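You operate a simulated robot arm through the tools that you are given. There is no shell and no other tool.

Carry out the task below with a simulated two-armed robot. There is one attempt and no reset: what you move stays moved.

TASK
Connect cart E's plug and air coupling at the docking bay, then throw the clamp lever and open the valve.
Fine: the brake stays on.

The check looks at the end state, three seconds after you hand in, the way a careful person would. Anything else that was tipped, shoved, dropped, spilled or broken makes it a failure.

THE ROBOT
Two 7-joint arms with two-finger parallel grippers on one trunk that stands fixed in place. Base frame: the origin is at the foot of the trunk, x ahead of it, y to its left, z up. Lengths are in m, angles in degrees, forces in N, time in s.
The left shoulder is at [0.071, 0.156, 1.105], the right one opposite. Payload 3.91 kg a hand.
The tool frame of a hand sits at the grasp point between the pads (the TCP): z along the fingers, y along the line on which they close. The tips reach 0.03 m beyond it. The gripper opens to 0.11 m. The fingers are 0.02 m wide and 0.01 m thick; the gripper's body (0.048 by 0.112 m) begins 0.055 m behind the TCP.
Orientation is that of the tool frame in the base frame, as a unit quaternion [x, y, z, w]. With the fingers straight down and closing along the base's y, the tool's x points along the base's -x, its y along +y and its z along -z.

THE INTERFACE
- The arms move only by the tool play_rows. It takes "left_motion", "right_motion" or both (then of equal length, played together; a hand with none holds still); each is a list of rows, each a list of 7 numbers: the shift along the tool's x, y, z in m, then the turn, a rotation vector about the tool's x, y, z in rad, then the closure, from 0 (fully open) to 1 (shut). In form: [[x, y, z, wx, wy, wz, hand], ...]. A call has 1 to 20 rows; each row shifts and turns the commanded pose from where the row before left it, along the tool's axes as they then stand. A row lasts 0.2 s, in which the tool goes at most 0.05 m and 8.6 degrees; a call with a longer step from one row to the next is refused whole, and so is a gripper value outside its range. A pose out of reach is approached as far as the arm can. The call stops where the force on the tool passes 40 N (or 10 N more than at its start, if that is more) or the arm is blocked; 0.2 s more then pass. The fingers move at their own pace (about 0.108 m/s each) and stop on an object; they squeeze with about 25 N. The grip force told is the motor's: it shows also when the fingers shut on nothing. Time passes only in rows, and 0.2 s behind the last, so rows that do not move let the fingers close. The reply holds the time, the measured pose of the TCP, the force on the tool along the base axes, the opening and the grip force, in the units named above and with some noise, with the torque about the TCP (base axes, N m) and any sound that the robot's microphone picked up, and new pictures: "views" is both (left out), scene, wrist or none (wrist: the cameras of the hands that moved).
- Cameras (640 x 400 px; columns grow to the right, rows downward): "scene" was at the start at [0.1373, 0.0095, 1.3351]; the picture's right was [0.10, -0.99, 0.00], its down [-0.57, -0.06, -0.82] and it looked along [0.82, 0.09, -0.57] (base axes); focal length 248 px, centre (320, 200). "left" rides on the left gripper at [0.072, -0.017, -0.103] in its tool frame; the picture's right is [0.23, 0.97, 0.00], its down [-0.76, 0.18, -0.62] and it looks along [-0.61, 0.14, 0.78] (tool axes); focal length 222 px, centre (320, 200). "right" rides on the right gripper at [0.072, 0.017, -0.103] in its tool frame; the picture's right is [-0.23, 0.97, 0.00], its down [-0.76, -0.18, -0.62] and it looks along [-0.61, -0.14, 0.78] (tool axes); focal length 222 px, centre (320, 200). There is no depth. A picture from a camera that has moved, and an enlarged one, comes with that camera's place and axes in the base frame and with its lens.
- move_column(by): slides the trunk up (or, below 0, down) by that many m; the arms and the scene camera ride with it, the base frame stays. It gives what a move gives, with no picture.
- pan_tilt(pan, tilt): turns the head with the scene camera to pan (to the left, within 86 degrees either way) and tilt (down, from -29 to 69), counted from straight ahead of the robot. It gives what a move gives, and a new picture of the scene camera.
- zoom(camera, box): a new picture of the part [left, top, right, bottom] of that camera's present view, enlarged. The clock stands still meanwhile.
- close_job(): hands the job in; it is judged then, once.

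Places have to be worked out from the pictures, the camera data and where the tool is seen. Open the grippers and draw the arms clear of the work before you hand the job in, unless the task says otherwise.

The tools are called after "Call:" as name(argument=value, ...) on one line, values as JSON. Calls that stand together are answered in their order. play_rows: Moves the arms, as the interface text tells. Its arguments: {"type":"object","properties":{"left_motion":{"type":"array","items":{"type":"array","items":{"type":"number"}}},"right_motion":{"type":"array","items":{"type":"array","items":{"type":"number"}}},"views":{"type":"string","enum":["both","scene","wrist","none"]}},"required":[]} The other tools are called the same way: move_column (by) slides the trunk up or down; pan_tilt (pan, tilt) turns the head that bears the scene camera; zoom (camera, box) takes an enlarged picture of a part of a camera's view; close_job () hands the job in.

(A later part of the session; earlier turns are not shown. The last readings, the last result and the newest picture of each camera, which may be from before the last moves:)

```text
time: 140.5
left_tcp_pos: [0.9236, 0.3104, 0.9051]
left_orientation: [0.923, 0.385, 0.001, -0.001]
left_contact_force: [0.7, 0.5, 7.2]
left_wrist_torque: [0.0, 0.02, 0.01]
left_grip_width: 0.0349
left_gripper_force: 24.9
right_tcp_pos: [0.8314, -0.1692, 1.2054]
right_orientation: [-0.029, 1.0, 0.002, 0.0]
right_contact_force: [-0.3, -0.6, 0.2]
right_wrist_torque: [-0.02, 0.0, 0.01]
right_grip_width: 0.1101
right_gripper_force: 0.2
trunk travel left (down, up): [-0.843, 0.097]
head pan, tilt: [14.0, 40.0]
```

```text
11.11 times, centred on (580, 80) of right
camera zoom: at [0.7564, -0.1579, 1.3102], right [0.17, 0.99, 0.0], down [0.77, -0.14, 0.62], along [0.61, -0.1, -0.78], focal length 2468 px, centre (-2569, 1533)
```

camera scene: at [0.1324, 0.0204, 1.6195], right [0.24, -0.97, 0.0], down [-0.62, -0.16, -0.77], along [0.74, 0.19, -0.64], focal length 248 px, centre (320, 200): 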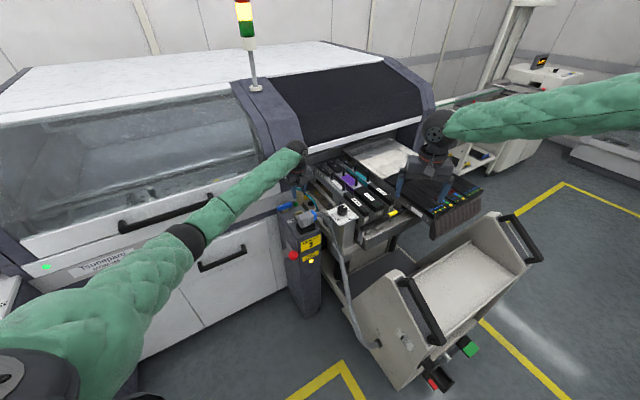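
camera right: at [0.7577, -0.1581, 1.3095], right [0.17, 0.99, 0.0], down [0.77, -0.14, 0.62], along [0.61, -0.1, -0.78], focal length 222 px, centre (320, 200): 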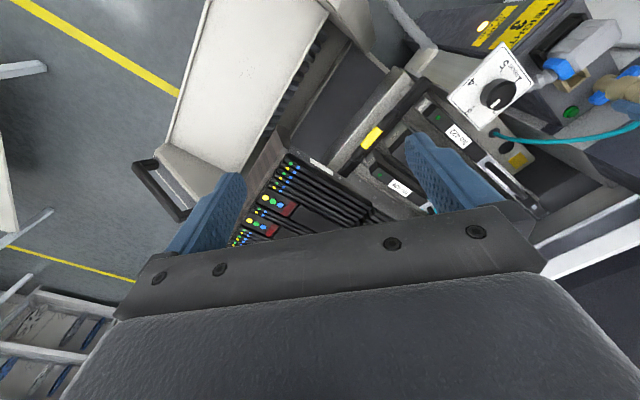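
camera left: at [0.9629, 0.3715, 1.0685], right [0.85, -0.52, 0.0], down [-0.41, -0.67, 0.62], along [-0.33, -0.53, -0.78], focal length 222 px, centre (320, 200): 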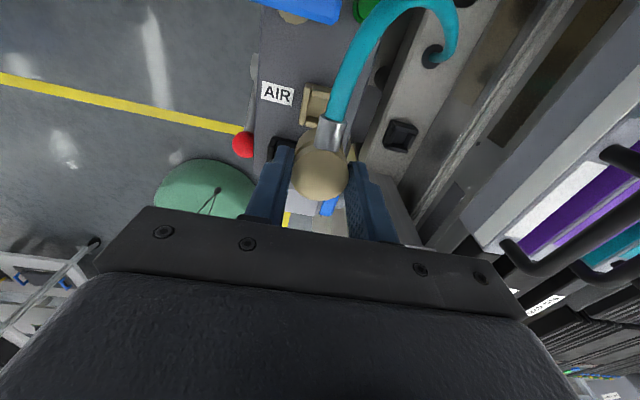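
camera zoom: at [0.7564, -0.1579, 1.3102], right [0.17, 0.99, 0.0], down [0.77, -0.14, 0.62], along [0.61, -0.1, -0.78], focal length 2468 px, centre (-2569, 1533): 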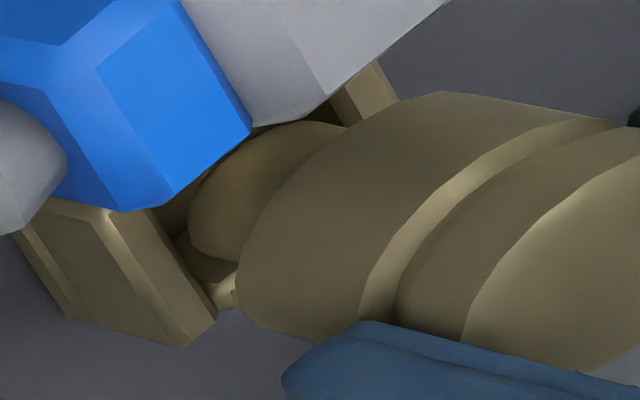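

Contact of about 9 N, with almost no torque, so it is centred. This looks like the start of a push fit. I press further in small steps.

Call:
play_rows(left_motion=[[0, 0, 0.003, 0, 0, 0, 1], [0, 0, 0.003, 0, 0, 0, 1], [0, 0, 0.003, 0, 0, 0, 1]], views="none")

Call:
zoom(camera="right", box=[556, 62, 604, 98])

Call:
zoom(camera="scene", box=[294, 206, 310, 218])

```text
time: 141.3
left_tcp_pos: [0.9233, 0.3117, 0.8951]
left_orientation: [0.923, 0.385, 0.002, -0.002]
left_contact_force: [0.1, 4.0, 14.5]
left_wrist_torque: [0.24, 0.13, -0.05]
left_grip_width: 0.0349
left_gripper_force: 25.7
right_tcp_pos: [0.8299, -0.1704, 1.2058]
right_orientation: [-0.029, 1.0, 0.003, 0.001]
right_contact_force: [-0.1, -0.6, 0.2]
right_wrist_torque: [0.02, -0.01, 0.01]
right_grip_width: 0.1099
right_gripper_force: 0.1
trunk travel left (down, up): [-0.843, 0.097]
head pan, tilt: [14.0, 40.0]
```

```text
11.11 times, centred on (580, 80) of right
camera zoom: at [0.7558, -0.158, 1.3104], right [0.17, 0.99, 0.01], down [0.77, -0.14, 0.62], along [0.62, -0.1, -0.78], focal length 2468 px, centre (-2569, 1533)
```

zoom: 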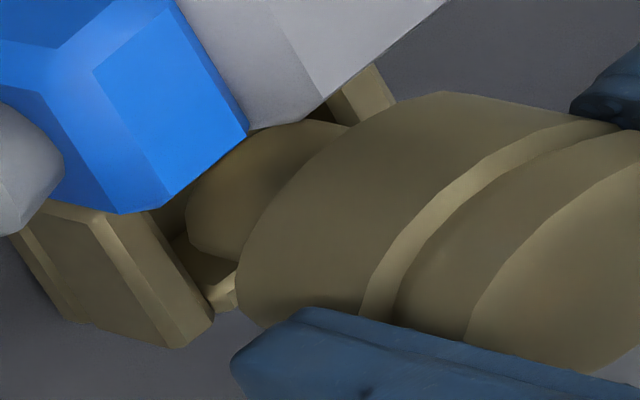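

```text
16.00 times, centred on (302, 212) of scene
camera zoom: at [0.1306, 0.0203, 1.6197], right [0.24, -0.97, 0.0], down [-0.62, -0.16, -0.77], along [0.74, 0.19, -0.64], focal length 3970 px, centre (608, 8)
```

zoom: 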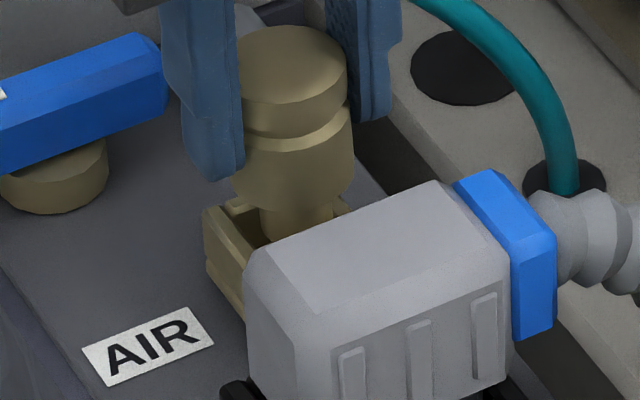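

The coupling didn't move; the fingers slid down it. The torque puts contact on the left wall, so the nose needs to go about 2.5 mm toward the cart. I lift, shift and retry.

Call:
play_rows(left_motion=[[0, 0, -0.006, 0, 0, 0, 1], [0, 0.0025, 0, 0, 0, 0, 1], [0, 0, 0.004, 0, 0, 0, 1], [0, 0, 0.003, 0, 0, 0, 1], [0, 0, 0.003, 0, 0, 0, 1]], views="none")

Call:
zoom(camera="right", box=[556, 62, 604, 98])

Call:
zoom(camera="scene", box=[294, 206, 310, 218])

```text
time: 142.5
left_tcp_pos: [0.9262, 0.3092, 0.8933]
left_orientation: [0.923, 0.385, 0.002, -0.002]
left_contact_force: [1.2, -1.8, 16.8]
left_wrist_torque: [-0.2, -0.3, 0.03]
left_grip_width: 0.0357
left_gripper_force: 24.9
right_tcp_pos: [0.8299, -0.1699, 1.2068]
right_orientation: [-0.028, 1.0, 0.002, 0.001]
right_contact_force: [0.5, -0.2, -0.3]
right_wrist_torque: [-0.05, 0.03, 0.0]
right_grip_width: 0.1098
right_gripper_force: 0.1
trunk travel left (down, up): [-0.843, 0.097]
head pan, tilt: [14.0, 40.0]
```

```text
11.11 times, centred on (580, 80) of right
camera zoom: at [0.7556, -0.1585, 1.3107], right [0.17, 0.99, 0.01], down [0.77, -0.14, 0.62], along [0.62, -0.1, -0.78], focal length 2468 px, centre (-2569, 1533)
```

zoom: 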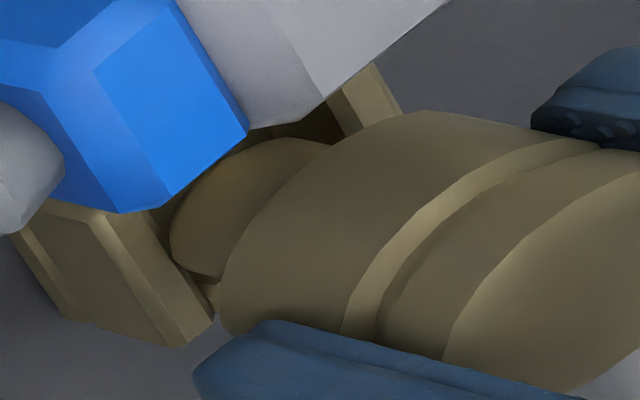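

```text
16.00 times, centred on (302, 212) of scene
camera zoom: at [0.1304, 0.0198, 1.6199], right [0.24, -0.97, 0.0], down [-0.62, -0.16, -0.77], along [0.74, 0.19, -0.64], focal length 3970 px, centre (608, 8)
```

zoom: 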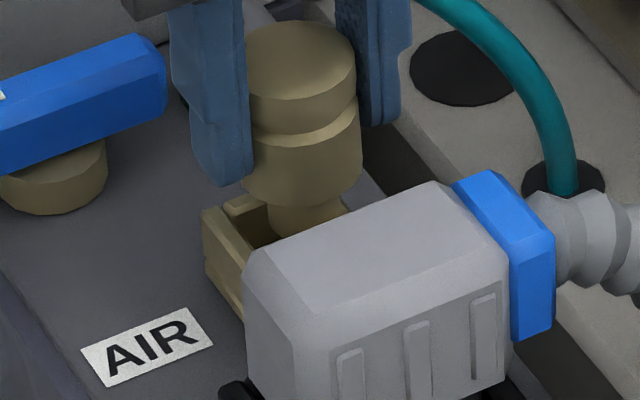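

Now the contact is on the right side, so the slot is between. I lift, go back 1.4 mm and 1 mm forward, and lower again.

Call:
play_rows(left_motion=[[0, 0, -0.006, 0, 0, 0, 1], [-0.001, -0.0014, 0, 0, 0, 0, 1], [0, 0, 0.004, 0, 0, 0, 1], [0, 0, 0.003, 0, 0, 0, 1], [0, 0, 0.003, 0, 0, 0, 1]], views="none")

Call:
zoom(camera="right", box=[556, 62, 604, 98])

```text
time: 143.7
left_tcp_pos: [0.9254, 0.3101, 0.8883]
left_orientation: [0.923, 0.385, 0.0, -0.002]
left_contact_force: [-4.8, 2.7, 16.3]
left_wrist_torque: [0.08, 0.44, 0.01]
left_grip_width: 0.0355
left_gripper_force: 24.8
right_tcp_pos: [0.8306, -0.1701, 1.2046]
right_orientation: [-0.028, 1.0, 0.002, 0.001]
right_contact_force: [-0.4, -0.2, -0.8]
right_wrist_torque: [0.01, -0.02, -0.03]
right_grip_width: 0.1101
right_gripper_force: 0.1
trunk travel left (down, up): [-0.843, 0.097]
head pan, tilt: [14.0, 40.0]
```

```text
11.11 times, centred on (580, 80) of right
camera zoom: at [0.756, -0.158, 1.3104], right [0.17, 0.99, 0.01], down [0.77, -0.14, 0.62], along [0.62, -0.1, -0.78], focal length 2468 px, centre (-2569, 1533)
```

zoom: 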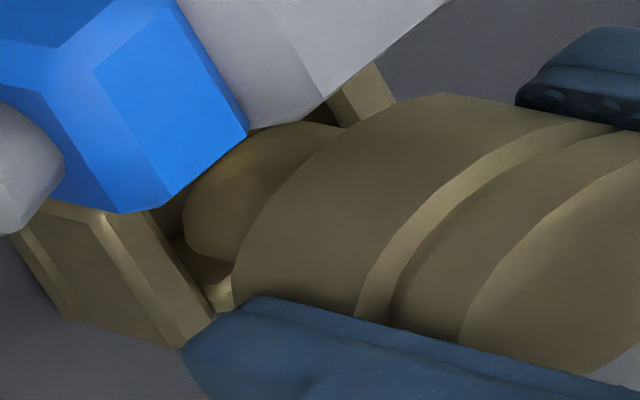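

Now it touches front-left; the coupling may have swung slightly about the grip axis. I lift clear a little and check its tilt in the scene and right views.

Call:
play_rows(left_motion=[[0, 0, -0.006, 0, 0, 0, 1], [0, 0, -0.004, 0, 0, 0, 1], [0, 0, 0, 0, 0, 0, 1]], views="none")

Call:
zoom(camera="scene", box=[290, 192, 314, 216])

Call:
zoom(camera="right", box=[556, 50, 636, 110])

Call:
zoom(camera="left", box=[240, 80, 400, 220])

```text
time: 144.5
left_tcp_pos: [0.9241, 0.3099, 0.896]
left_orientation: [0.923, 0.384, 0.0, -0.002]
left_contact_force: [1.0, -0.2, -2.0]
left_wrist_torque: [0.01, -0.01, 0.04]
left_grip_width: 0.0354
left_gripper_force: 25.6
right_tcp_pos: [0.8318, -0.1704, 1.2032]
right_orientation: [-0.028, 1.0, 0.002, 0.0]
right_contact_force: [0.0, 0.2, -0.9]
right_wrist_torque: [-0.01, 0.0, -0.01]
right_grip_width: 0.1102
right_gripper_force: 0.1
trunk travel left (down, up): [-0.843, 0.097]
head pan, tilt: [14.0, 40.0]
```

```text
16.00 times, centred on (302, 204) of scene
camera zoom: at [0.1327, 0.0207, 1.6194], right [0.24, -0.97, 0.0], down [-0.62, -0.16, -0.77], along [0.74, 0.19, -0.64], focal length 3970 px, centre (608, 136)
```

zoom: 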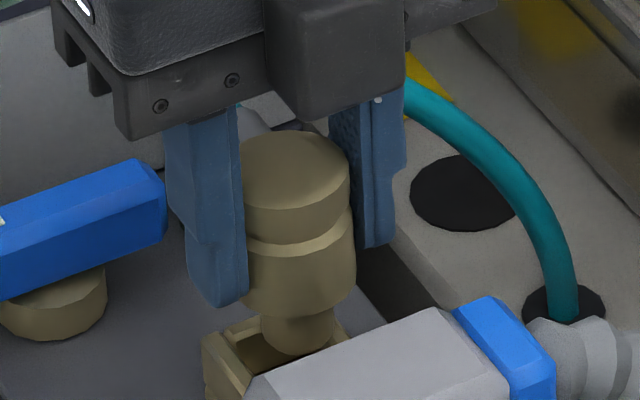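

```text
6.67 times, centred on (596, 80) of right
camera zoom: at [0.7575, -0.1577, 1.3094], right [0.17, 0.99, 0.0], down [0.77, -0.14, 0.62], along [0.61, -0.1, -0.78], focal length 1481 px, centre (-1520, 1000)
```

zoom: 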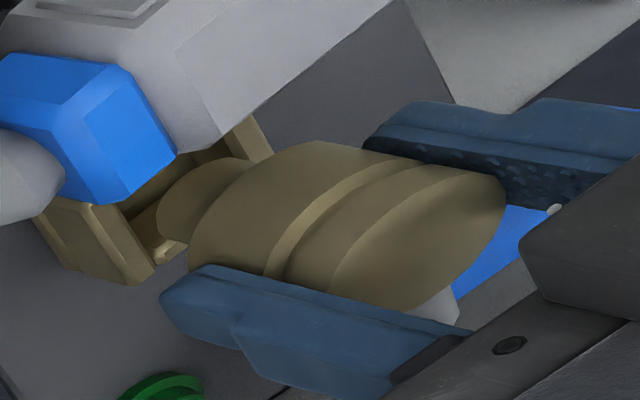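

```text
2.86 times, centred on (320, 150) of left
camera zoom: at [0.9643, 0.3717, 0.9992], right [0.85, -0.52, 0.0], down [-0.41, -0.67, 0.62], along [-0.33, -0.53, -0.78], focal length 635 px, centre (320, 343)
```

zoom: 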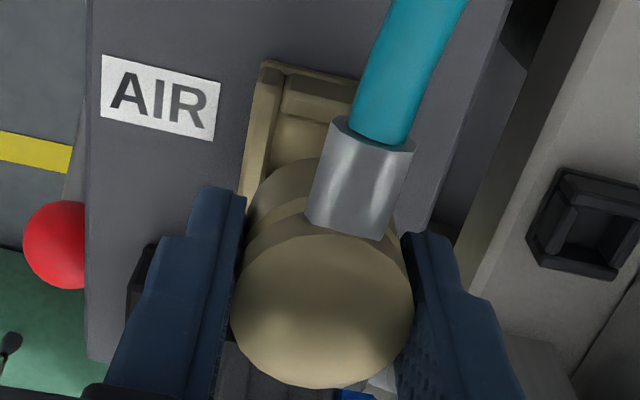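

Both views agree the nose is now about 1.4 mm too far forward and laterally nearly centred. I shift 1.5 mm deeper and lower.

Call:
play_rows(left_motion=[[0.0016, 0, 0, 0, 0, 0, 1], [0, 0, 0.004, 0, 0, 0, 1], [0, 0, 0.003, 0, 0, 0, 1], [0, 0, 0.003, 0, 0, 0, 1], [0, 0, 0.003, 0, 0, 0, 1]], views="none")

Call:
zoom(camera="right", box=[556, 50, 636, 110])

Call:
zoom(camera="scene", box=[290, 192, 314, 216])

```text
time: 145.7
left_tcp_pos: [0.9258, 0.3108, 0.8865]
left_orientation: [0.923, 0.386, 0.001, -0.001]
left_contact_force: [2.1, 0.4, 17.3]
left_wrist_torque: [-0.19, -0.36, 0.06]
left_grip_width: 0.0356
left_gripper_force: 24.8
right_tcp_pos: [0.831, -0.1699, 1.2063]
right_orientation: [-0.029, 1.0, 0.003, 0.0]
right_contact_force: [-0.1, -0.1, 0.1]
right_wrist_torque: [-0.01, 0.0, 0.02]
right_grip_width: 0.11
right_gripper_force: 0.1
trunk travel left (down, up): [-0.843, 0.097]
head pan, tilt: [14.0, 40.0]
```

```text
6.67 times, centred on (596, 80) of right
camera zoom: at [0.7557, -0.1582, 1.3108], right [0.17, 0.99, 0.01], down [0.77, -0.14, 0.62], along [0.62, -0.1, -0.78], focal length 1481 px, centre (-1520, 1000)
```

zoom: 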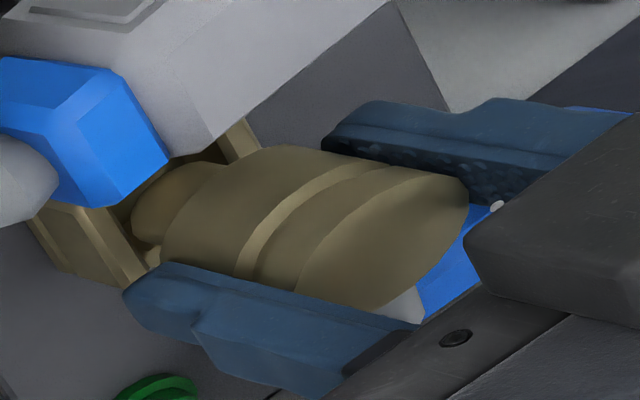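

```text
16.00 times, centred on (302, 204) of scene
camera zoom: at [0.1304, 0.02, 1.62], right [0.24, -0.97, 0.0], down [-0.62, -0.16, -0.77], along [0.74, 0.19, -0.64], focal length 3970 px, centre (608, 136)
```

zoom: 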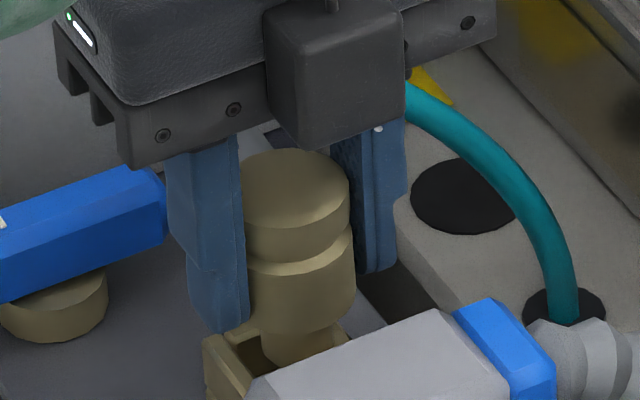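

Right-side contact now: the play is small. While pressing lightly, I sweep the nose in half-millimetre steps toward the left and watch for the force to drop.

Call:
play_rows(left_motion=[[0, -0.0006, 0, 0, 0, 0, 1], [0, -0.0006, 0, 0, 0, 0, 1]], views="none")

Call:
play_rows(left_motion=[[0, -0.0006, 0, 0, 0, 0, 1], [0, -0.0006, 0, 0, 0, 0, 1]], views="none")

Call:
play_rows(left_motion=[[0, -0.0006, 0, 0, 0, 0, 1], [0, -0.0006, 0, 0, 0, 0, 1]], views="none")

Call:
zoom(camera="right", box=[556, 62, 604, 98])

```text
time: 146.3
left_tcp_pos: [0.9247, 0.3105, 0.8861]
left_orientation: [0.923, 0.385, 0.001, -0.002]
left_contact_force: [5.9, -2.7, 15.4]
left_wrist_torque: [-0.22, -0.53, 0.02]
left_grip_width: 0.0351
left_gripper_force: 24.8
right_tcp_pos: [0.8302, -0.1711, 1.2055]
right_orientation: [-0.029, 1.0, 0.002, 0.001]
right_contact_force: [0.1, -0.4, 0.0]
right_wrist_torque: [-0.05, -0.02, 0.0]
right_grip_width: 0.1099
right_gripper_force: 0.1
trunk travel left (down, up): [-0.843, 0.097]
head pan, tilt: [14.0, 40.0]
```

```text
time: 146.9
left_tcp_pos: [0.9241, 0.3131, 0.8807]
left_orientation: [0.923, 0.385, 0.0, -0.003]
left_contact_force: [-0.9, -0.7, -1.2]
left_wrist_torque: [0.01, 0.03, 0.02]
left_grip_width: 0.0353
left_gripper_force: 25.0
right_tcp_pos: [0.8308, -0.1704, 1.2042]
right_orientation: [-0.028, 1.0, 0.002, 0.0]
right_contact_force: [-0.1, 0.7, 0.1]
right_wrist_torque: [-0.02, 0.0, -0.01]
right_grip_width: 0.1101
right_gripper_force: 0.0
trunk travel left (down, up): [-0.843, 0.097]
head pan, tilt: [14.0, 40.0]
```

```text
time: 147.5
left_tcp_pos: [0.9229, 0.314, 0.8835]
left_orientation: [0.923, 0.386, 0.0, -0.002]
left_contact_force: [0.3, 0.2, -0.6]
left_wrist_torque: [0.01, -0.02, -0.01]
left_grip_width: 0.0355
left_gripper_force: 25.2
right_tcp_pos: [0.831, -0.1696, 1.2048]
right_orientation: [-0.029, 1.0, 0.002, 0.001]
right_contact_force: [0.3, -0.1, -0.3]
right_wrist_torque: [0.02, -0.03, -0.01]
right_grip_width: 0.11
right_gripper_force: 0.1
trunk travel left (down, up): [-0.843, 0.097]
head pan, tilt: [14.0, 40.0]
```

```text
11.11 times, centred on (580, 80) of right
camera zoom: at [0.7571, -0.1578, 1.3096], right [0.17, 0.99, 0.0], down [0.77, -0.14, 0.62], along [0.61, -0.1, -0.78], focal length 2468 px, centre (-2569, 1533)
```

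zoom: 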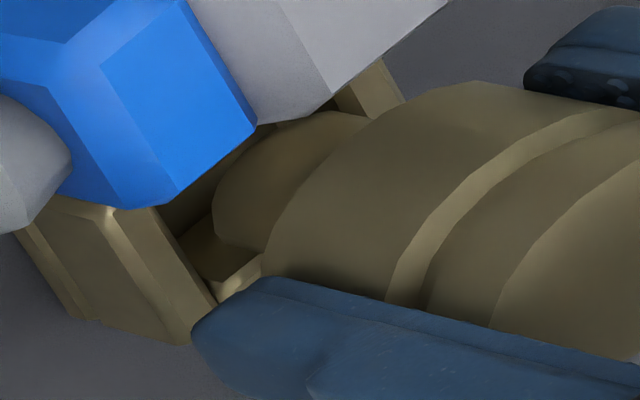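

The force vanished and the hand dropped about 5 mm: the nose found the hole. I push down now.

Call:
play_rows(left_motion=[[0, 0, 0.003, 0, 0, 0, 1], [0, 0, 0.003, 0, 0, 0, 1], [0, 0, 0.003, 0, 0, 0, 1]], views="none")

Call:
zoom(camera="right", box=[556, 62, 604, 98])

Call:
zoom(camera="scene", box=[290, 192, 314, 216])

```text
time: 148.3
left_tcp_pos: [0.9229, 0.3143, 0.8736]
left_orientation: [0.923, 0.386, 0.0, -0.002]
left_contact_force: [-0.3, 0.0, -1.7]
left_wrist_torque: [0.02, 0.02, -0.03]
left_grip_width: 0.0352
left_gripper_force: 25.2
right_tcp_pos: [0.8321, -0.1692, 1.2038]
right_orientation: [-0.029, 1.0, 0.003, 0.0]
right_contact_force: [0.4, -0.1, 0.3]
right_wrist_torque: [-0.03, -0.01, 0.02]
right_grip_width: 0.1101
right_gripper_force: 0.0
trunk travel left (down, up): [-0.843, 0.097]
head pan, tilt: [14.0, 40.0]
```

```text
11.11 times, centred on (580, 80) of right
camera zoom: at [0.7573, -0.1577, 1.3095], right [0.17, 0.99, 0.0], down [0.77, -0.14, 0.62], along [0.61, -0.1, -0.78], focal length 2468 px, centre (-2569, 1533)
```

zoom: 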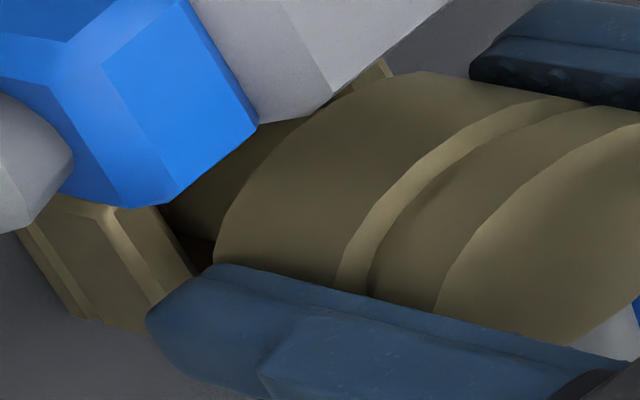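

```text
16.00 times, centred on (302, 204) of scene
camera zoom: at [0.1325, 0.0207, 1.6195], right [0.24, -0.97, 0.0], down [-0.62, -0.16, -0.77], along [0.74, 0.19, -0.64], focal length 3970 px, centre (608, 136)
```

zoom: 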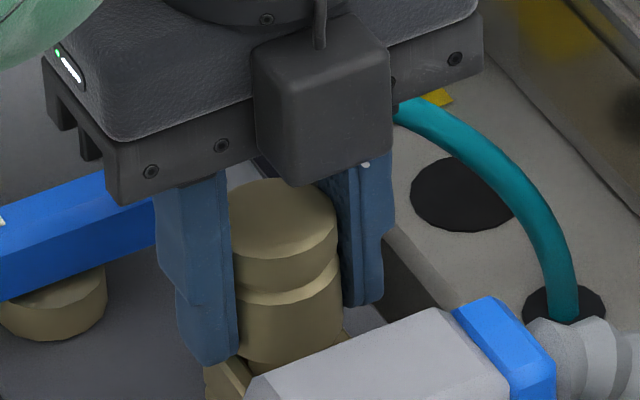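

It's sliding in without resistance; the body is close to the rim. I push the last few millimetres until it seats.

Call:
play_rows(left_motion=[[0, 0, 0.002, 0, 0, 0, 1], [0, 0, 0.002, 0, 0, 0, 1], [0, 0, 0.002, 0, 0, 0, 1]], views="none")

Call:
zoom(camera="scene", box=[290, 192, 314, 216])

```text
time: 149.1
left_tcp_pos: [0.9231, 0.3129, 0.867]
left_orientation: [0.923, 0.384, -0.001, -0.003]
left_contact_force: [0.1, 0.2, -6.5]
left_wrist_torque: [-0.05, 0.06, -0.01]
left_grip_width: 0.0354
left_gripper_force: 24.8
right_tcp_pos: [0.8321, -0.1698, 1.2046]
right_orientation: [-0.028, 1.0, 0.002, 0.0]
right_contact_force: [-0.5, 0.4, 0.5]
right_wrist_torque: [-0.01, -0.01, -0.01]
right_grip_width: 0.1102
right_gripper_force: 0.0
trunk travel left (down, up): [-0.843, 0.097]
head pan, tilt: [14.0, 40.0]
```

```text
16.00 times, centred on (302, 204) of scene
camera zoom: at [0.1332, 0.0209, 1.6193], right [0.24, -0.97, 0.0], down [-0.62, -0.16, -0.77], along [0.74, 0.19, -0.64], focal length 3970 px, centre (608, 136)
```

zoom: 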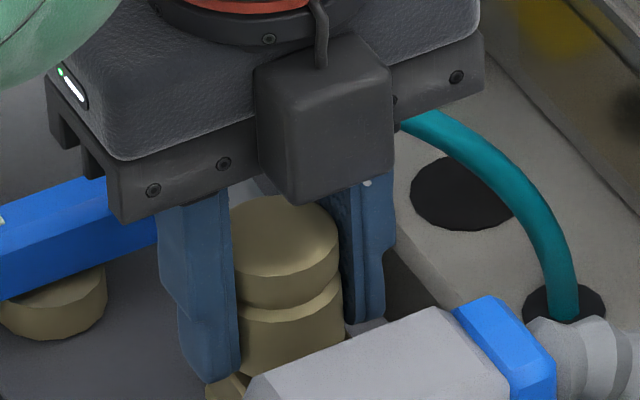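

A downward pull of about 5 N appeared, like a latch drawing the coupling in. I follow it down a little more.

Call:
play_rows(left_motion=[[0, 0, 0.002, 0, 0, 0, 1], [0, 0, 0.002, 0, 0, 0, 1], [0, 0, 0, 0, 0, 0, 1]], views="none")

Call:
zoom(camera="scene", box=[286, 188, 318, 220])

Call:
zoom(camera="right", box=[540, 40, 636, 112])

```text
time: 149.9
left_tcp_pos: [0.9221, 0.3144, 0.8661]
left_orientation: [0.923, 0.385, 0.001, -0.001]
left_contact_force: [1.1, 1.1, 7.8]
left_wrist_torque: [0.11, -0.15, 0.01]
left_grip_width: 0.0352
left_gripper_force: 24.8
right_tcp_pos: [0.8305, -0.1697, 1.2048]
right_orientation: [-0.029, 1.0, 0.002, 0.0]
right_contact_force: [-0.3, 0.0, 0.8]
right_wrist_torque: [-0.02, 0.0, -0.01]
right_grip_width: 0.1098
right_gripper_force: 0.0
trunk travel left (down, up): [-0.843, 0.097]
head pan, tilt: [14.0, 40.0]
```

```text
12.50 times, centred on (302, 204) of scene
camera zoom: at [0.1316, 0.0204, 1.6197], right [0.24, -0.97, 0.0], down [-0.62, -0.16, -0.77], along [0.74, 0.19, -0.64], focal length 3102 px, centre (545, 150)
```

zoom: 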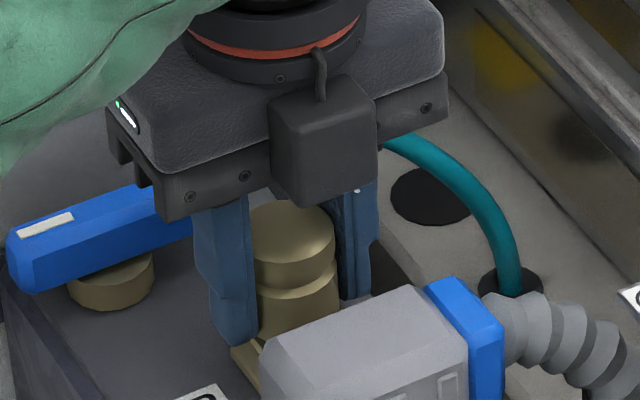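

```text
5.56 times, centred on (588, 76) of right
camera zoom: at [0.7567, -0.1579, 1.3101], right [0.17, 0.99, 0.0], down [0.77, -0.14, 0.62], along [0.61, -0.1, -0.78], focal length 1234 px, centre (-1169, 889)
```

zoom: 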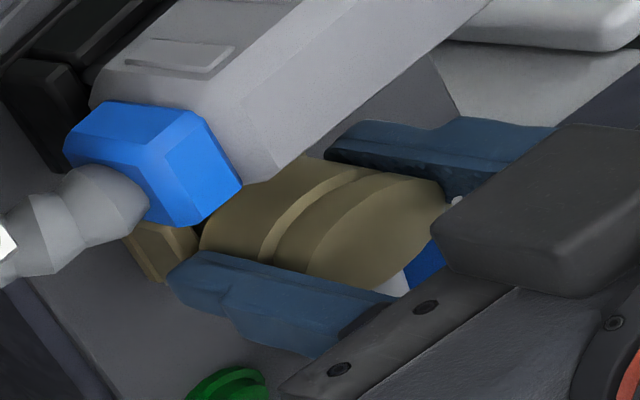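

Solid bottoming at 8 N, with the body on the rim. I open the fingers and raise the hand straight up, then inspect.

Call:
play_rows(left_motion=[[0, 0, 0, 0, 0, 0, 0.5], [0, 0, 0, 0, 0, 0, 0.5], [0, 0, -0.01, 0, 0, 0, 0.45], [0, 0, -0.03, 0, 0, 0, 0.45], [0, 0, -0.04, 0, 0, 0, 0.45], [0, 0, -0.04, 0, 0, 0, 0.45]], views="both")

Call:
zoom(camera="scene", box=[280, 180, 344, 228])

Call:
zoom(camera="right", box=[530, 10, 640, 110])

Call:
zoom(camera="left", box=[200, 40, 440, 200])

```text
time: 151.3
left_tcp_pos: [0.9228, 0.3132, 0.9845]
left_orientation: [0.923, 0.384, 0.0, -0.002]
left_contact_force: [0.2, -0.1, 0.4]
left_wrist_torque: [0.05, -0.06, -0.01]
left_grip_width: 0.0604
left_gripper_force: 0.0
right_tcp_pos: [0.8304, -0.1686, 1.2045]
right_orientation: [-0.029, 1.0, 0.003, 0.001]
right_contact_force: [0.1, 0.2, 0.7]
right_wrist_torque: [-0.01, -0.01, 0.03]
right_grip_width: 0.1098
right_gripper_force: 0.0
trunk travel left (down, up): [-0.843, 0.097]
head pan, tilt: [14.0, 40.0]
camera scene: at [0.1318, 0.0204, 1.6195], right [0.24, -0.97, 0.0], down [-0.62, -0.16, -0.77], along [0.74, 0.19, -0.64], focal length 248 px, centre (320, 200)
camera left: at [0.9625, 0.3756, 1.0887], right [0.85, -0.52, 0.0], down [-0.41, -0.67, 0.62], along [-0.33, -0.53, -0.78], focal length 222 px, centre (320, 200)
```

scene: 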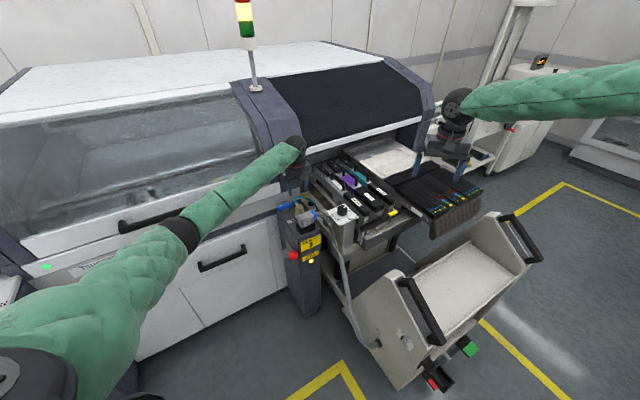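
left: 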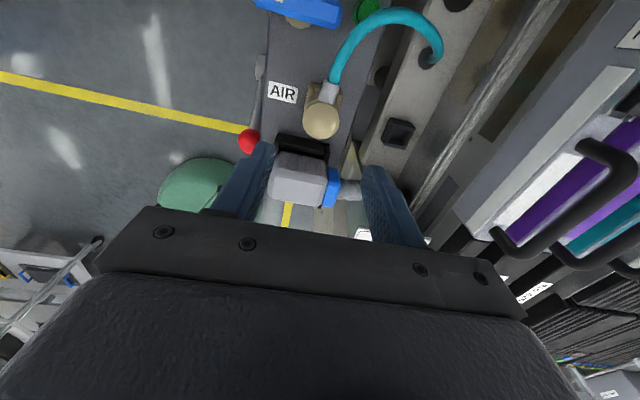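

```text
8.33 times, centred on (312, 204) of scene
camera zoom: at [0.1318, 0.0204, 1.6195], right [0.24, -0.97, 0.0], down [-0.62, -0.16, -0.77], along [0.74, 0.19, -0.64], focal length 2068 px, centre (387, 167)
```

zoom: 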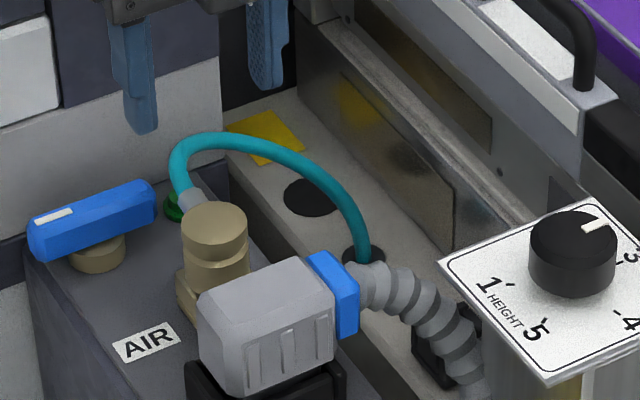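

```text
4.00 times, centred on (585, 60) of right
camera zoom: at [0.7568, -0.158, 1.3097], right [0.17, 0.99, 0.0], down [0.77, -0.14, 0.62], along [0.61, -0.1, -0.78], focal length 888 px, centre (-740, 760)
```

zoom: 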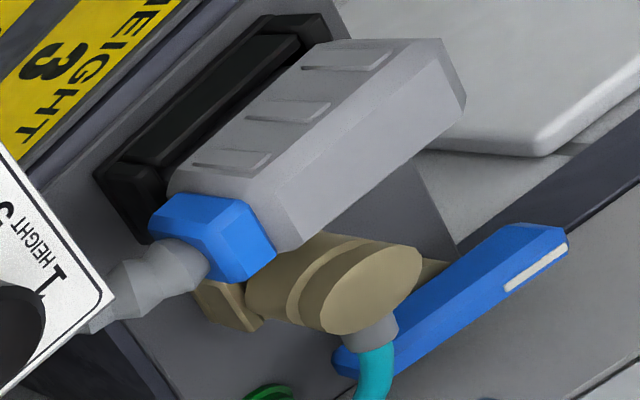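

```text
2.50 times, centred on (320, 120) of left
camera zoom: at [0.9625, 0.3756, 1.0887], right [0.85, -0.52, 0.0], down [-0.41, -0.67, 0.62], along [-0.33, -0.53, -0.78], focal length 555 px, centre (320, 400)
```

zoom: 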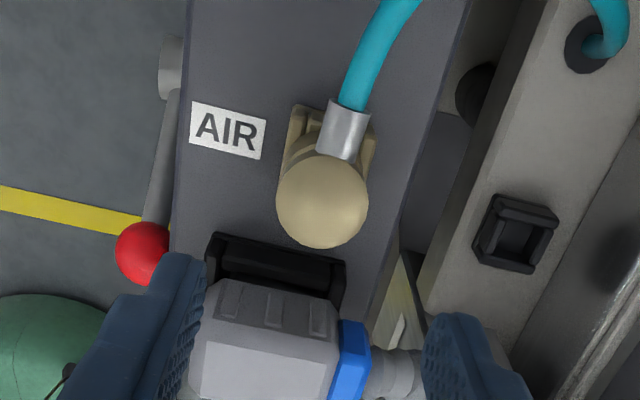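

The coupling sits upright and fully in the AIR port. Now I double-check the plug's seating depth with close-ups.

Call:
zoom(camera="scene", box=[296, 204, 328, 228])

Call:
zoom(camera="right", box=[540, 0, 612, 54])

Call:
zoom(camera="left", box=[260, 120, 360, 220])

```text
16.00 times, centred on (312, 216) of scene
camera zoom: at [0.1318, 0.0204, 1.6195], right [0.24, -0.97, 0.0], down [-0.62, -0.16, -0.77], along [0.74, 0.19, -0.64], focal length 3970 px, centre (448, -56)
```

zoom: 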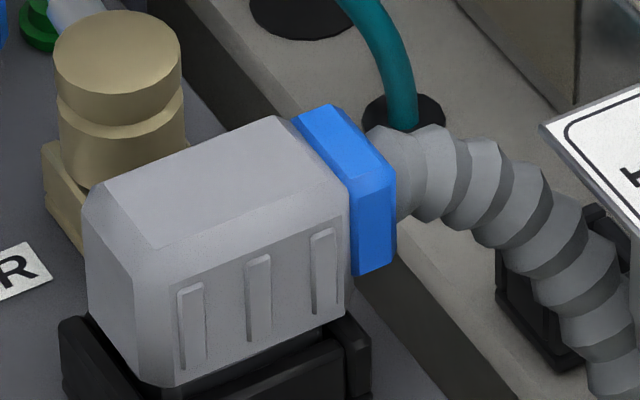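

```text
7.41 times, centred on (576, 27) of right
camera zoom: at [0.7568, -0.158, 1.3097], right [0.17, 0.99, 0.0], down [0.77, -0.14, 0.62], along [0.61, -0.1, -0.78], focal length 1645 px, centre (-1576, 1482)
```

zoom: 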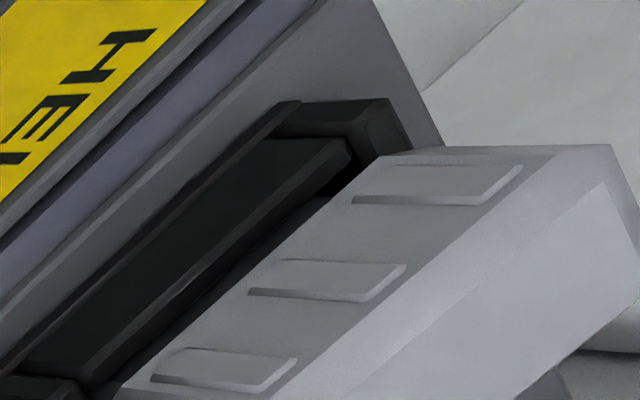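

```text
4.00 times, centred on (310, 170) of left
camera zoom: at [0.9625, 0.3756, 1.0887], right [0.85, -0.52, 0.0], down [-0.41, -0.67, 0.62], along [-0.33, -0.53, -0.78], focal length 888 px, centre (360, 320)
```

zoom: 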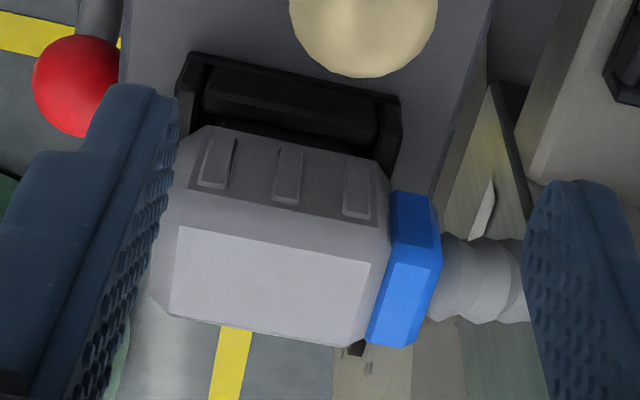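

The plug's hood sits right at the socket walls and is centred within about 3 mm. To be sure it is fully home, I close the fingers and press straight down on the hood's top with a firm but limited force.

Call:
play_rows(left_motion=[[-0.0382, -0.0042, 0, 0, 0, 0, 0.8], [-0.0382, -0.0042, 0, 0, 0, 0, 1], [0, 0, 0, 0, 0, 0, 1], [0, 0, 0.02, 0, 0, 0, 1], [0, 0, 0.01, 0, 0, 0, 1], [0, 0, 0, 0, 0, 0, 1]], views="both")

Call:
zoom(camera="scene", box=[290, 190, 340, 230])

```text
time: 152.7
left_tcp_pos: [0.8631, 0.265, 0.9545]
left_orientation: [0.923, 0.385, 0.001, -0.002]
left_contact_force: [0.0, -0.3, -0.2]
left_wrist_torque: [-0.01, 0.01, 0.01]
left_grip_width: 0.0001
left_gripper_force: 25.4
right_tcp_pos: [0.8314, -0.1695, 1.2053]
right_orientation: [-0.029, 1.0, 0.002, -0.001]
right_contact_force: [0.1, 0.3, -0.3]
right_wrist_torque: [-0.01, -0.01, 0.01]
right_grip_width: 0.1103
right_gripper_force: 0.1
trunk travel left (down, up): [-0.843, 0.097]
head pan, tilt: [14.0, 40.0]
camera scene: at [0.1325, 0.0206, 1.6195], right [0.24, -0.97, 0.0], down [-0.62, -0.16, -0.77], along [0.74, 0.19, -0.64], focal length 248 px, centre (320, 200)
camera left: at [0.9032, 0.3266, 1.0586], right [0.85, -0.52, 0.0], down [-0.41, -0.67, 0.62], along [-0.33, -0.53, -0.78], focal length 222 px, centre (320, 200)
```

scene: 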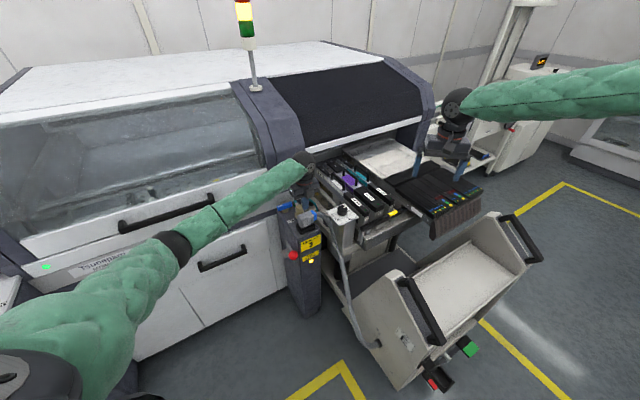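
left: 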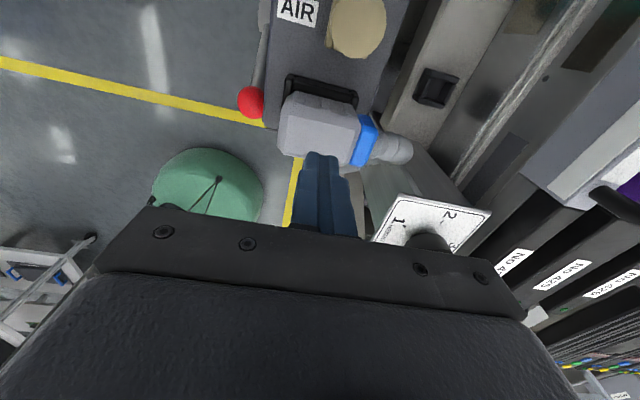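

```text
10.00 times, centred on (315, 210) of scene
camera zoom: at [0.1325, 0.0206, 1.6195], right [0.24, -0.97, 0.0], down [-0.62, -0.16, -0.77], along [0.74, 0.19, -0.64], focal length 2481 px, centre (370, 100)
```

zoom: 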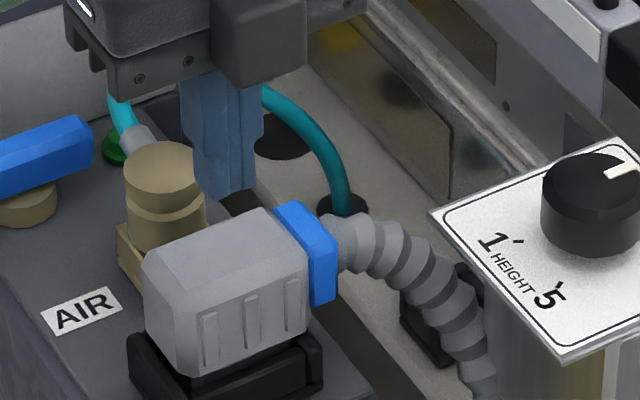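

The fingertips are right above the hood's top centre. I press down gently.

Call:
play_rows(left_motion=[[0, 0, 0.02, 0, 0, 0, 1], [0, 0, 0.008, 0, 0, 0, 1], [0, 0, 0.004, 0, 0, 0, 1], [0, 0, 0.003, 0, 0, 0, 1], [0, 0, 0.003, 0, 0, 0, 1]], views="none")

Call:
zoom(camera="scene", box=[290, 190, 340, 230])

```text
time: 153.9
left_tcp_pos: [0.8632, 0.2642, 0.9207]
left_orientation: [0.923, 0.385, 0.002, -0.001]
left_contact_force: [-0.8, 2.0, 21.3]
left_wrist_torque: [-0.06, 0.1, 0.03]
left_grip_width: 0.0
left_gripper_force: 25.1
right_tcp_pos: [0.8308, -0.1694, 1.2063]
right_orientation: [-0.029, 1.0, 0.002, 0.001]
right_contact_force: [-0.3, -0.1, -0.2]
right_wrist_torque: [-0.03, -0.01, 0.02]
right_grip_width: 0.1102
right_gripper_force: 0.1
trunk travel left (down, up): [-0.843, 0.097]
head pan, tilt: [14.0, 40.0]
```

```text
10.00 times, centred on (315, 210) of scene
camera zoom: at [0.1302, 0.02, 1.6201], right [0.24, -0.97, 0.0], down [-0.62, -0.16, -0.77], along [0.74, 0.19, -0.64], focal length 2481 px, centre (370, 100)
```

zoom: 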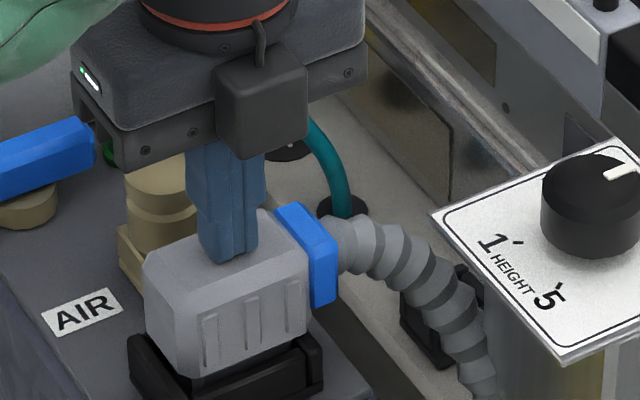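

Contact on the hood top at z≈0.891 with 21 N and no movement. I add a little more force.

Call:
play_rows(left_motion=[[0, 0, 0.003, 0, 0, 0, 1], [0, 0, 0.002, 0, 0, 0, 1]], views="none")

Call:
zoom(camera="scene", box=[296, 204, 328, 228])

```text
time: 154.4
left_tcp_pos: [0.8649, 0.2648, 0.9196]
left_orientation: [0.923, 0.385, 0.004, 0.002]
left_contact_force: [-10.8, 0.2, 25.6]
left_wrist_torque: [-0.16, 0.54, -0.06]
left_grip_width: 0.0001
left_gripper_force: 24.8
right_tcp_pos: [0.8293, -0.1715, 1.2053]
right_orientation: [-0.028, 1.0, 0.003, 0.001]
right_contact_force: [0.7, -0.1, 0.9]
right_wrist_torque: [0.0, 0.02, -0.01]
right_grip_width: 0.1099
right_gripper_force: 0.0
trunk travel left (down, up): [-0.843, 0.097]
head pan, tilt: [14.0, 40.0]
stopped in row 2 (left hand): the force on the tool passed its limit at 44 N (the readings are from after the stop); the commanded pose is now the measured one
```

```text
16.00 times, centred on (312, 216) of scene
camera zoom: at [0.1304, 0.0203, 1.6196], right [0.24, -0.97, 0.0], down [-0.62, -0.16, -0.77], along [0.74, 0.19, -0.64], focal length 3970 px, centre (448, -56)
```

zoom: 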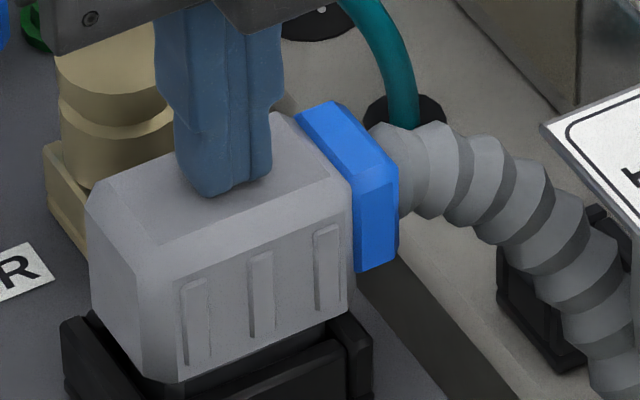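

44 N didn't move it, so the plug is bottomed. I lift off and study the clamp lever and valve next.

Call:
play_rows(left_motion=[[0, 0, -0.02, 0, 0, 0, 1], [0, 0, -0.04, 0, 0, 0, 1], [0, 0, -0.04, 0, 0, 0, 1], [0, 0, -0.04, 0, 0, 0, 1]], views="none")

Call:
zoom(camera="scene", box=[270, 180, 350, 300])

Call:
zoom(camera="scene", box=[275, 232, 325, 272])

Call:
zoom(camera="left", box=[160, 0, 480, 240])

```text
time: 155.4
left_tcp_pos: [0.8634, 0.264, 1.0577]
left_orientation: [0.923, 0.385, 0.003, -0.002]
left_contact_force: [0.6, 0.6, -0.3]
left_wrist_torque: [0.01, -0.01, 0.0]
left_grip_width: 0.0
left_gripper_force: 25.3
right_tcp_pos: [0.8319, -0.1701, 1.2049]
right_orientation: [-0.029, 1.0, 0.003, 0.0]
right_contact_force: [-0.6, 0.5, -0.5]
right_wrist_torque: [-0.01, 0.0, -0.01]
right_grip_width: 0.11
right_gripper_force: 0.1
trunk travel left (down, up): [-0.843, 0.097]
head pan, tilt: [14.0, 40.0]
```

```text
3.33 times, centred on (310, 240) of scene
camera zoom: at [0.132, 0.0203, 1.6194], right [0.24, -0.97, 0.0], down [-0.62, -0.16, -0.77], along [0.74, 0.19, -0.64], focal length 827 px, centre (353, 67)
```

zoom: 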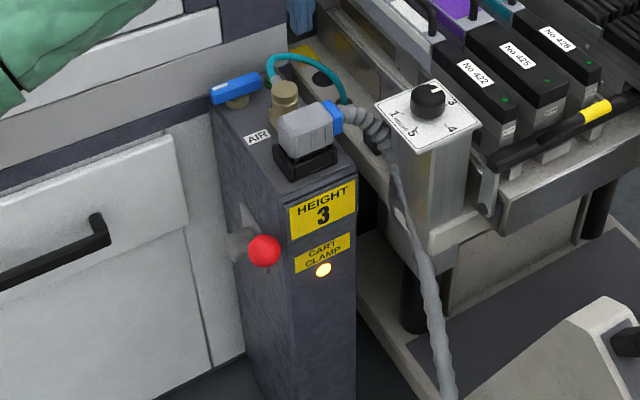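

```text
10.00 times, centred on (300, 252) of scene
camera zoom: at [0.132, 0.0203, 1.6194], right [0.24, -0.97, 0.0], down [-0.62, -0.16, -0.77], along [0.74, 0.19, -0.64], focal length 2481 px, centre (520, -320)
```

zoom: 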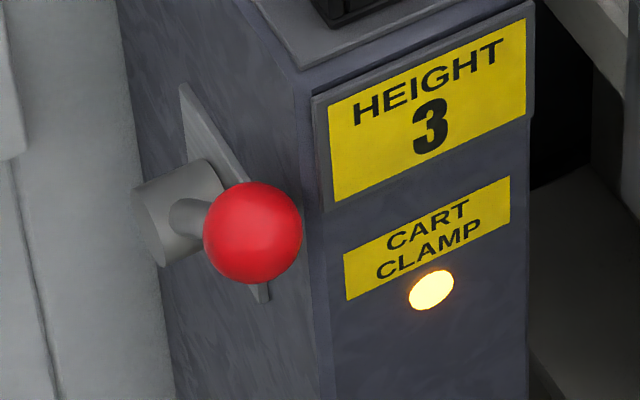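

```text
1.67 times, centred on (320, 120) of left
camera zoom: at [0.9027, 0.3267, 1.1607], right [0.85, -0.52, 0.0], down [-0.41, -0.67, 0.62], along [-0.32, -0.53, -0.79], focal length 370 px, centre (320, 333)
```

zoom: 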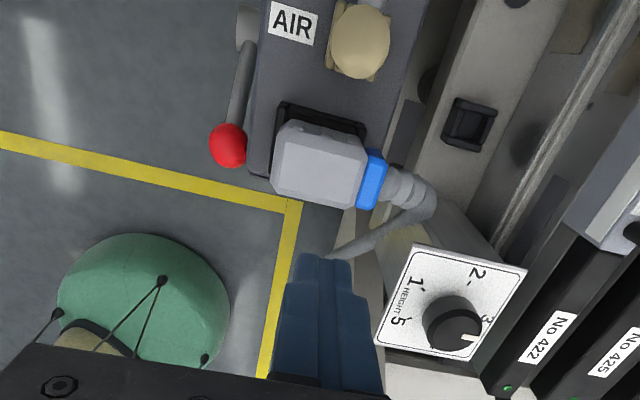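

The boss is at about (0.838, 0.372, 0.632) and the red knob at about (0.768, 0.302, 0.72), so the lever points up-front about 40°. Throwing it should mean pushing it down. I move over the knob and yaw the closed fingers so the hand stays clear of the post.

Call:
play_rows(left_motion=[[-0.0132, -0.033, 0, 0, 0, 0, 1], [-0.0132, -0.033, 0, 0, 0, 0, 1], [-0.0132, -0.033, 0, 0, 0, 0, 1], [0, 0, 0, 0, 0, -0.131, 1], [0, 0, 0, 0, 0, -0.131, 1], [0, 0, 0, 0, 0, -0.131, 1], [0, 0, 0, 0, 0, -0.131, 1], [0, 0, 0, 0, 0, -0.131, 1], [0, 0, 0, 0, 0, -0.131, 1], [0, 0, 0, 0, 0, -0.131, 1], [0, 0, 0, 0, 0, -0.131, 1], [0, 0, 0, 0, 0, -0.131, 1], [0, 0, 0, 0, 0, -0.131, 1], [0, 0, 0, 0, 0, -0.131, 1], [0, 0, 0, 0, 0, -0.131, 1]], views="both")

```text
time: 158.7
left_tcp_pos: [0.7665, 0.3062, 1.0568]
left_orientation: [0.378, 0.926, 0.002, 0.001]
left_contact_force: [0.4, -0.2, 0.5]
left_wrist_torque: [0.03, -0.01, 0.01]
left_grip_width: 0.0
left_gripper_force: 25.2
right_tcp_pos: [0.831, -0.1701, 1.2052]
right_orientation: [-0.03, 1.0, 0.002, -0.001]
right_contact_force: [-0.4, -0.3, 0.5]
right_wrist_torque: [0.0, -0.02, 0.01]
right_grip_width: 0.1101
right_gripper_force: 0.1
trunk travel left (down, up): [-0.843, 0.097]
head pan, tilt: [14.0, 40.0]
camera scene: at [0.1323, 0.0206, 1.6195], right [0.24, -0.97, 0.0], down [-0.62, -0.16, -0.77], along [0.74, 0.19, -0.64], focal length 248 px, centre (320, 200)
camera left: at [0.7029, 0.3434, 1.1593], right [0.52, 0.85, 0.0], down [0.67, -0.41, 0.62], along [0.54, -0.32, -0.78], focal length 222 px, centre (320, 200)
```

scene: 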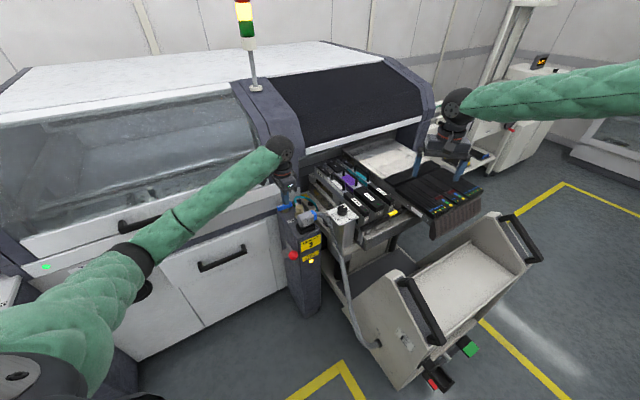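
left: 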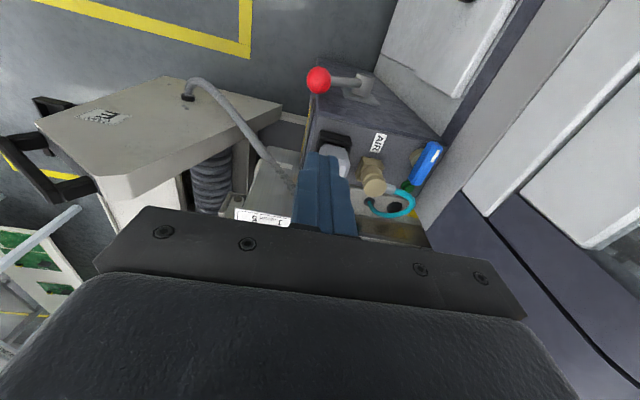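

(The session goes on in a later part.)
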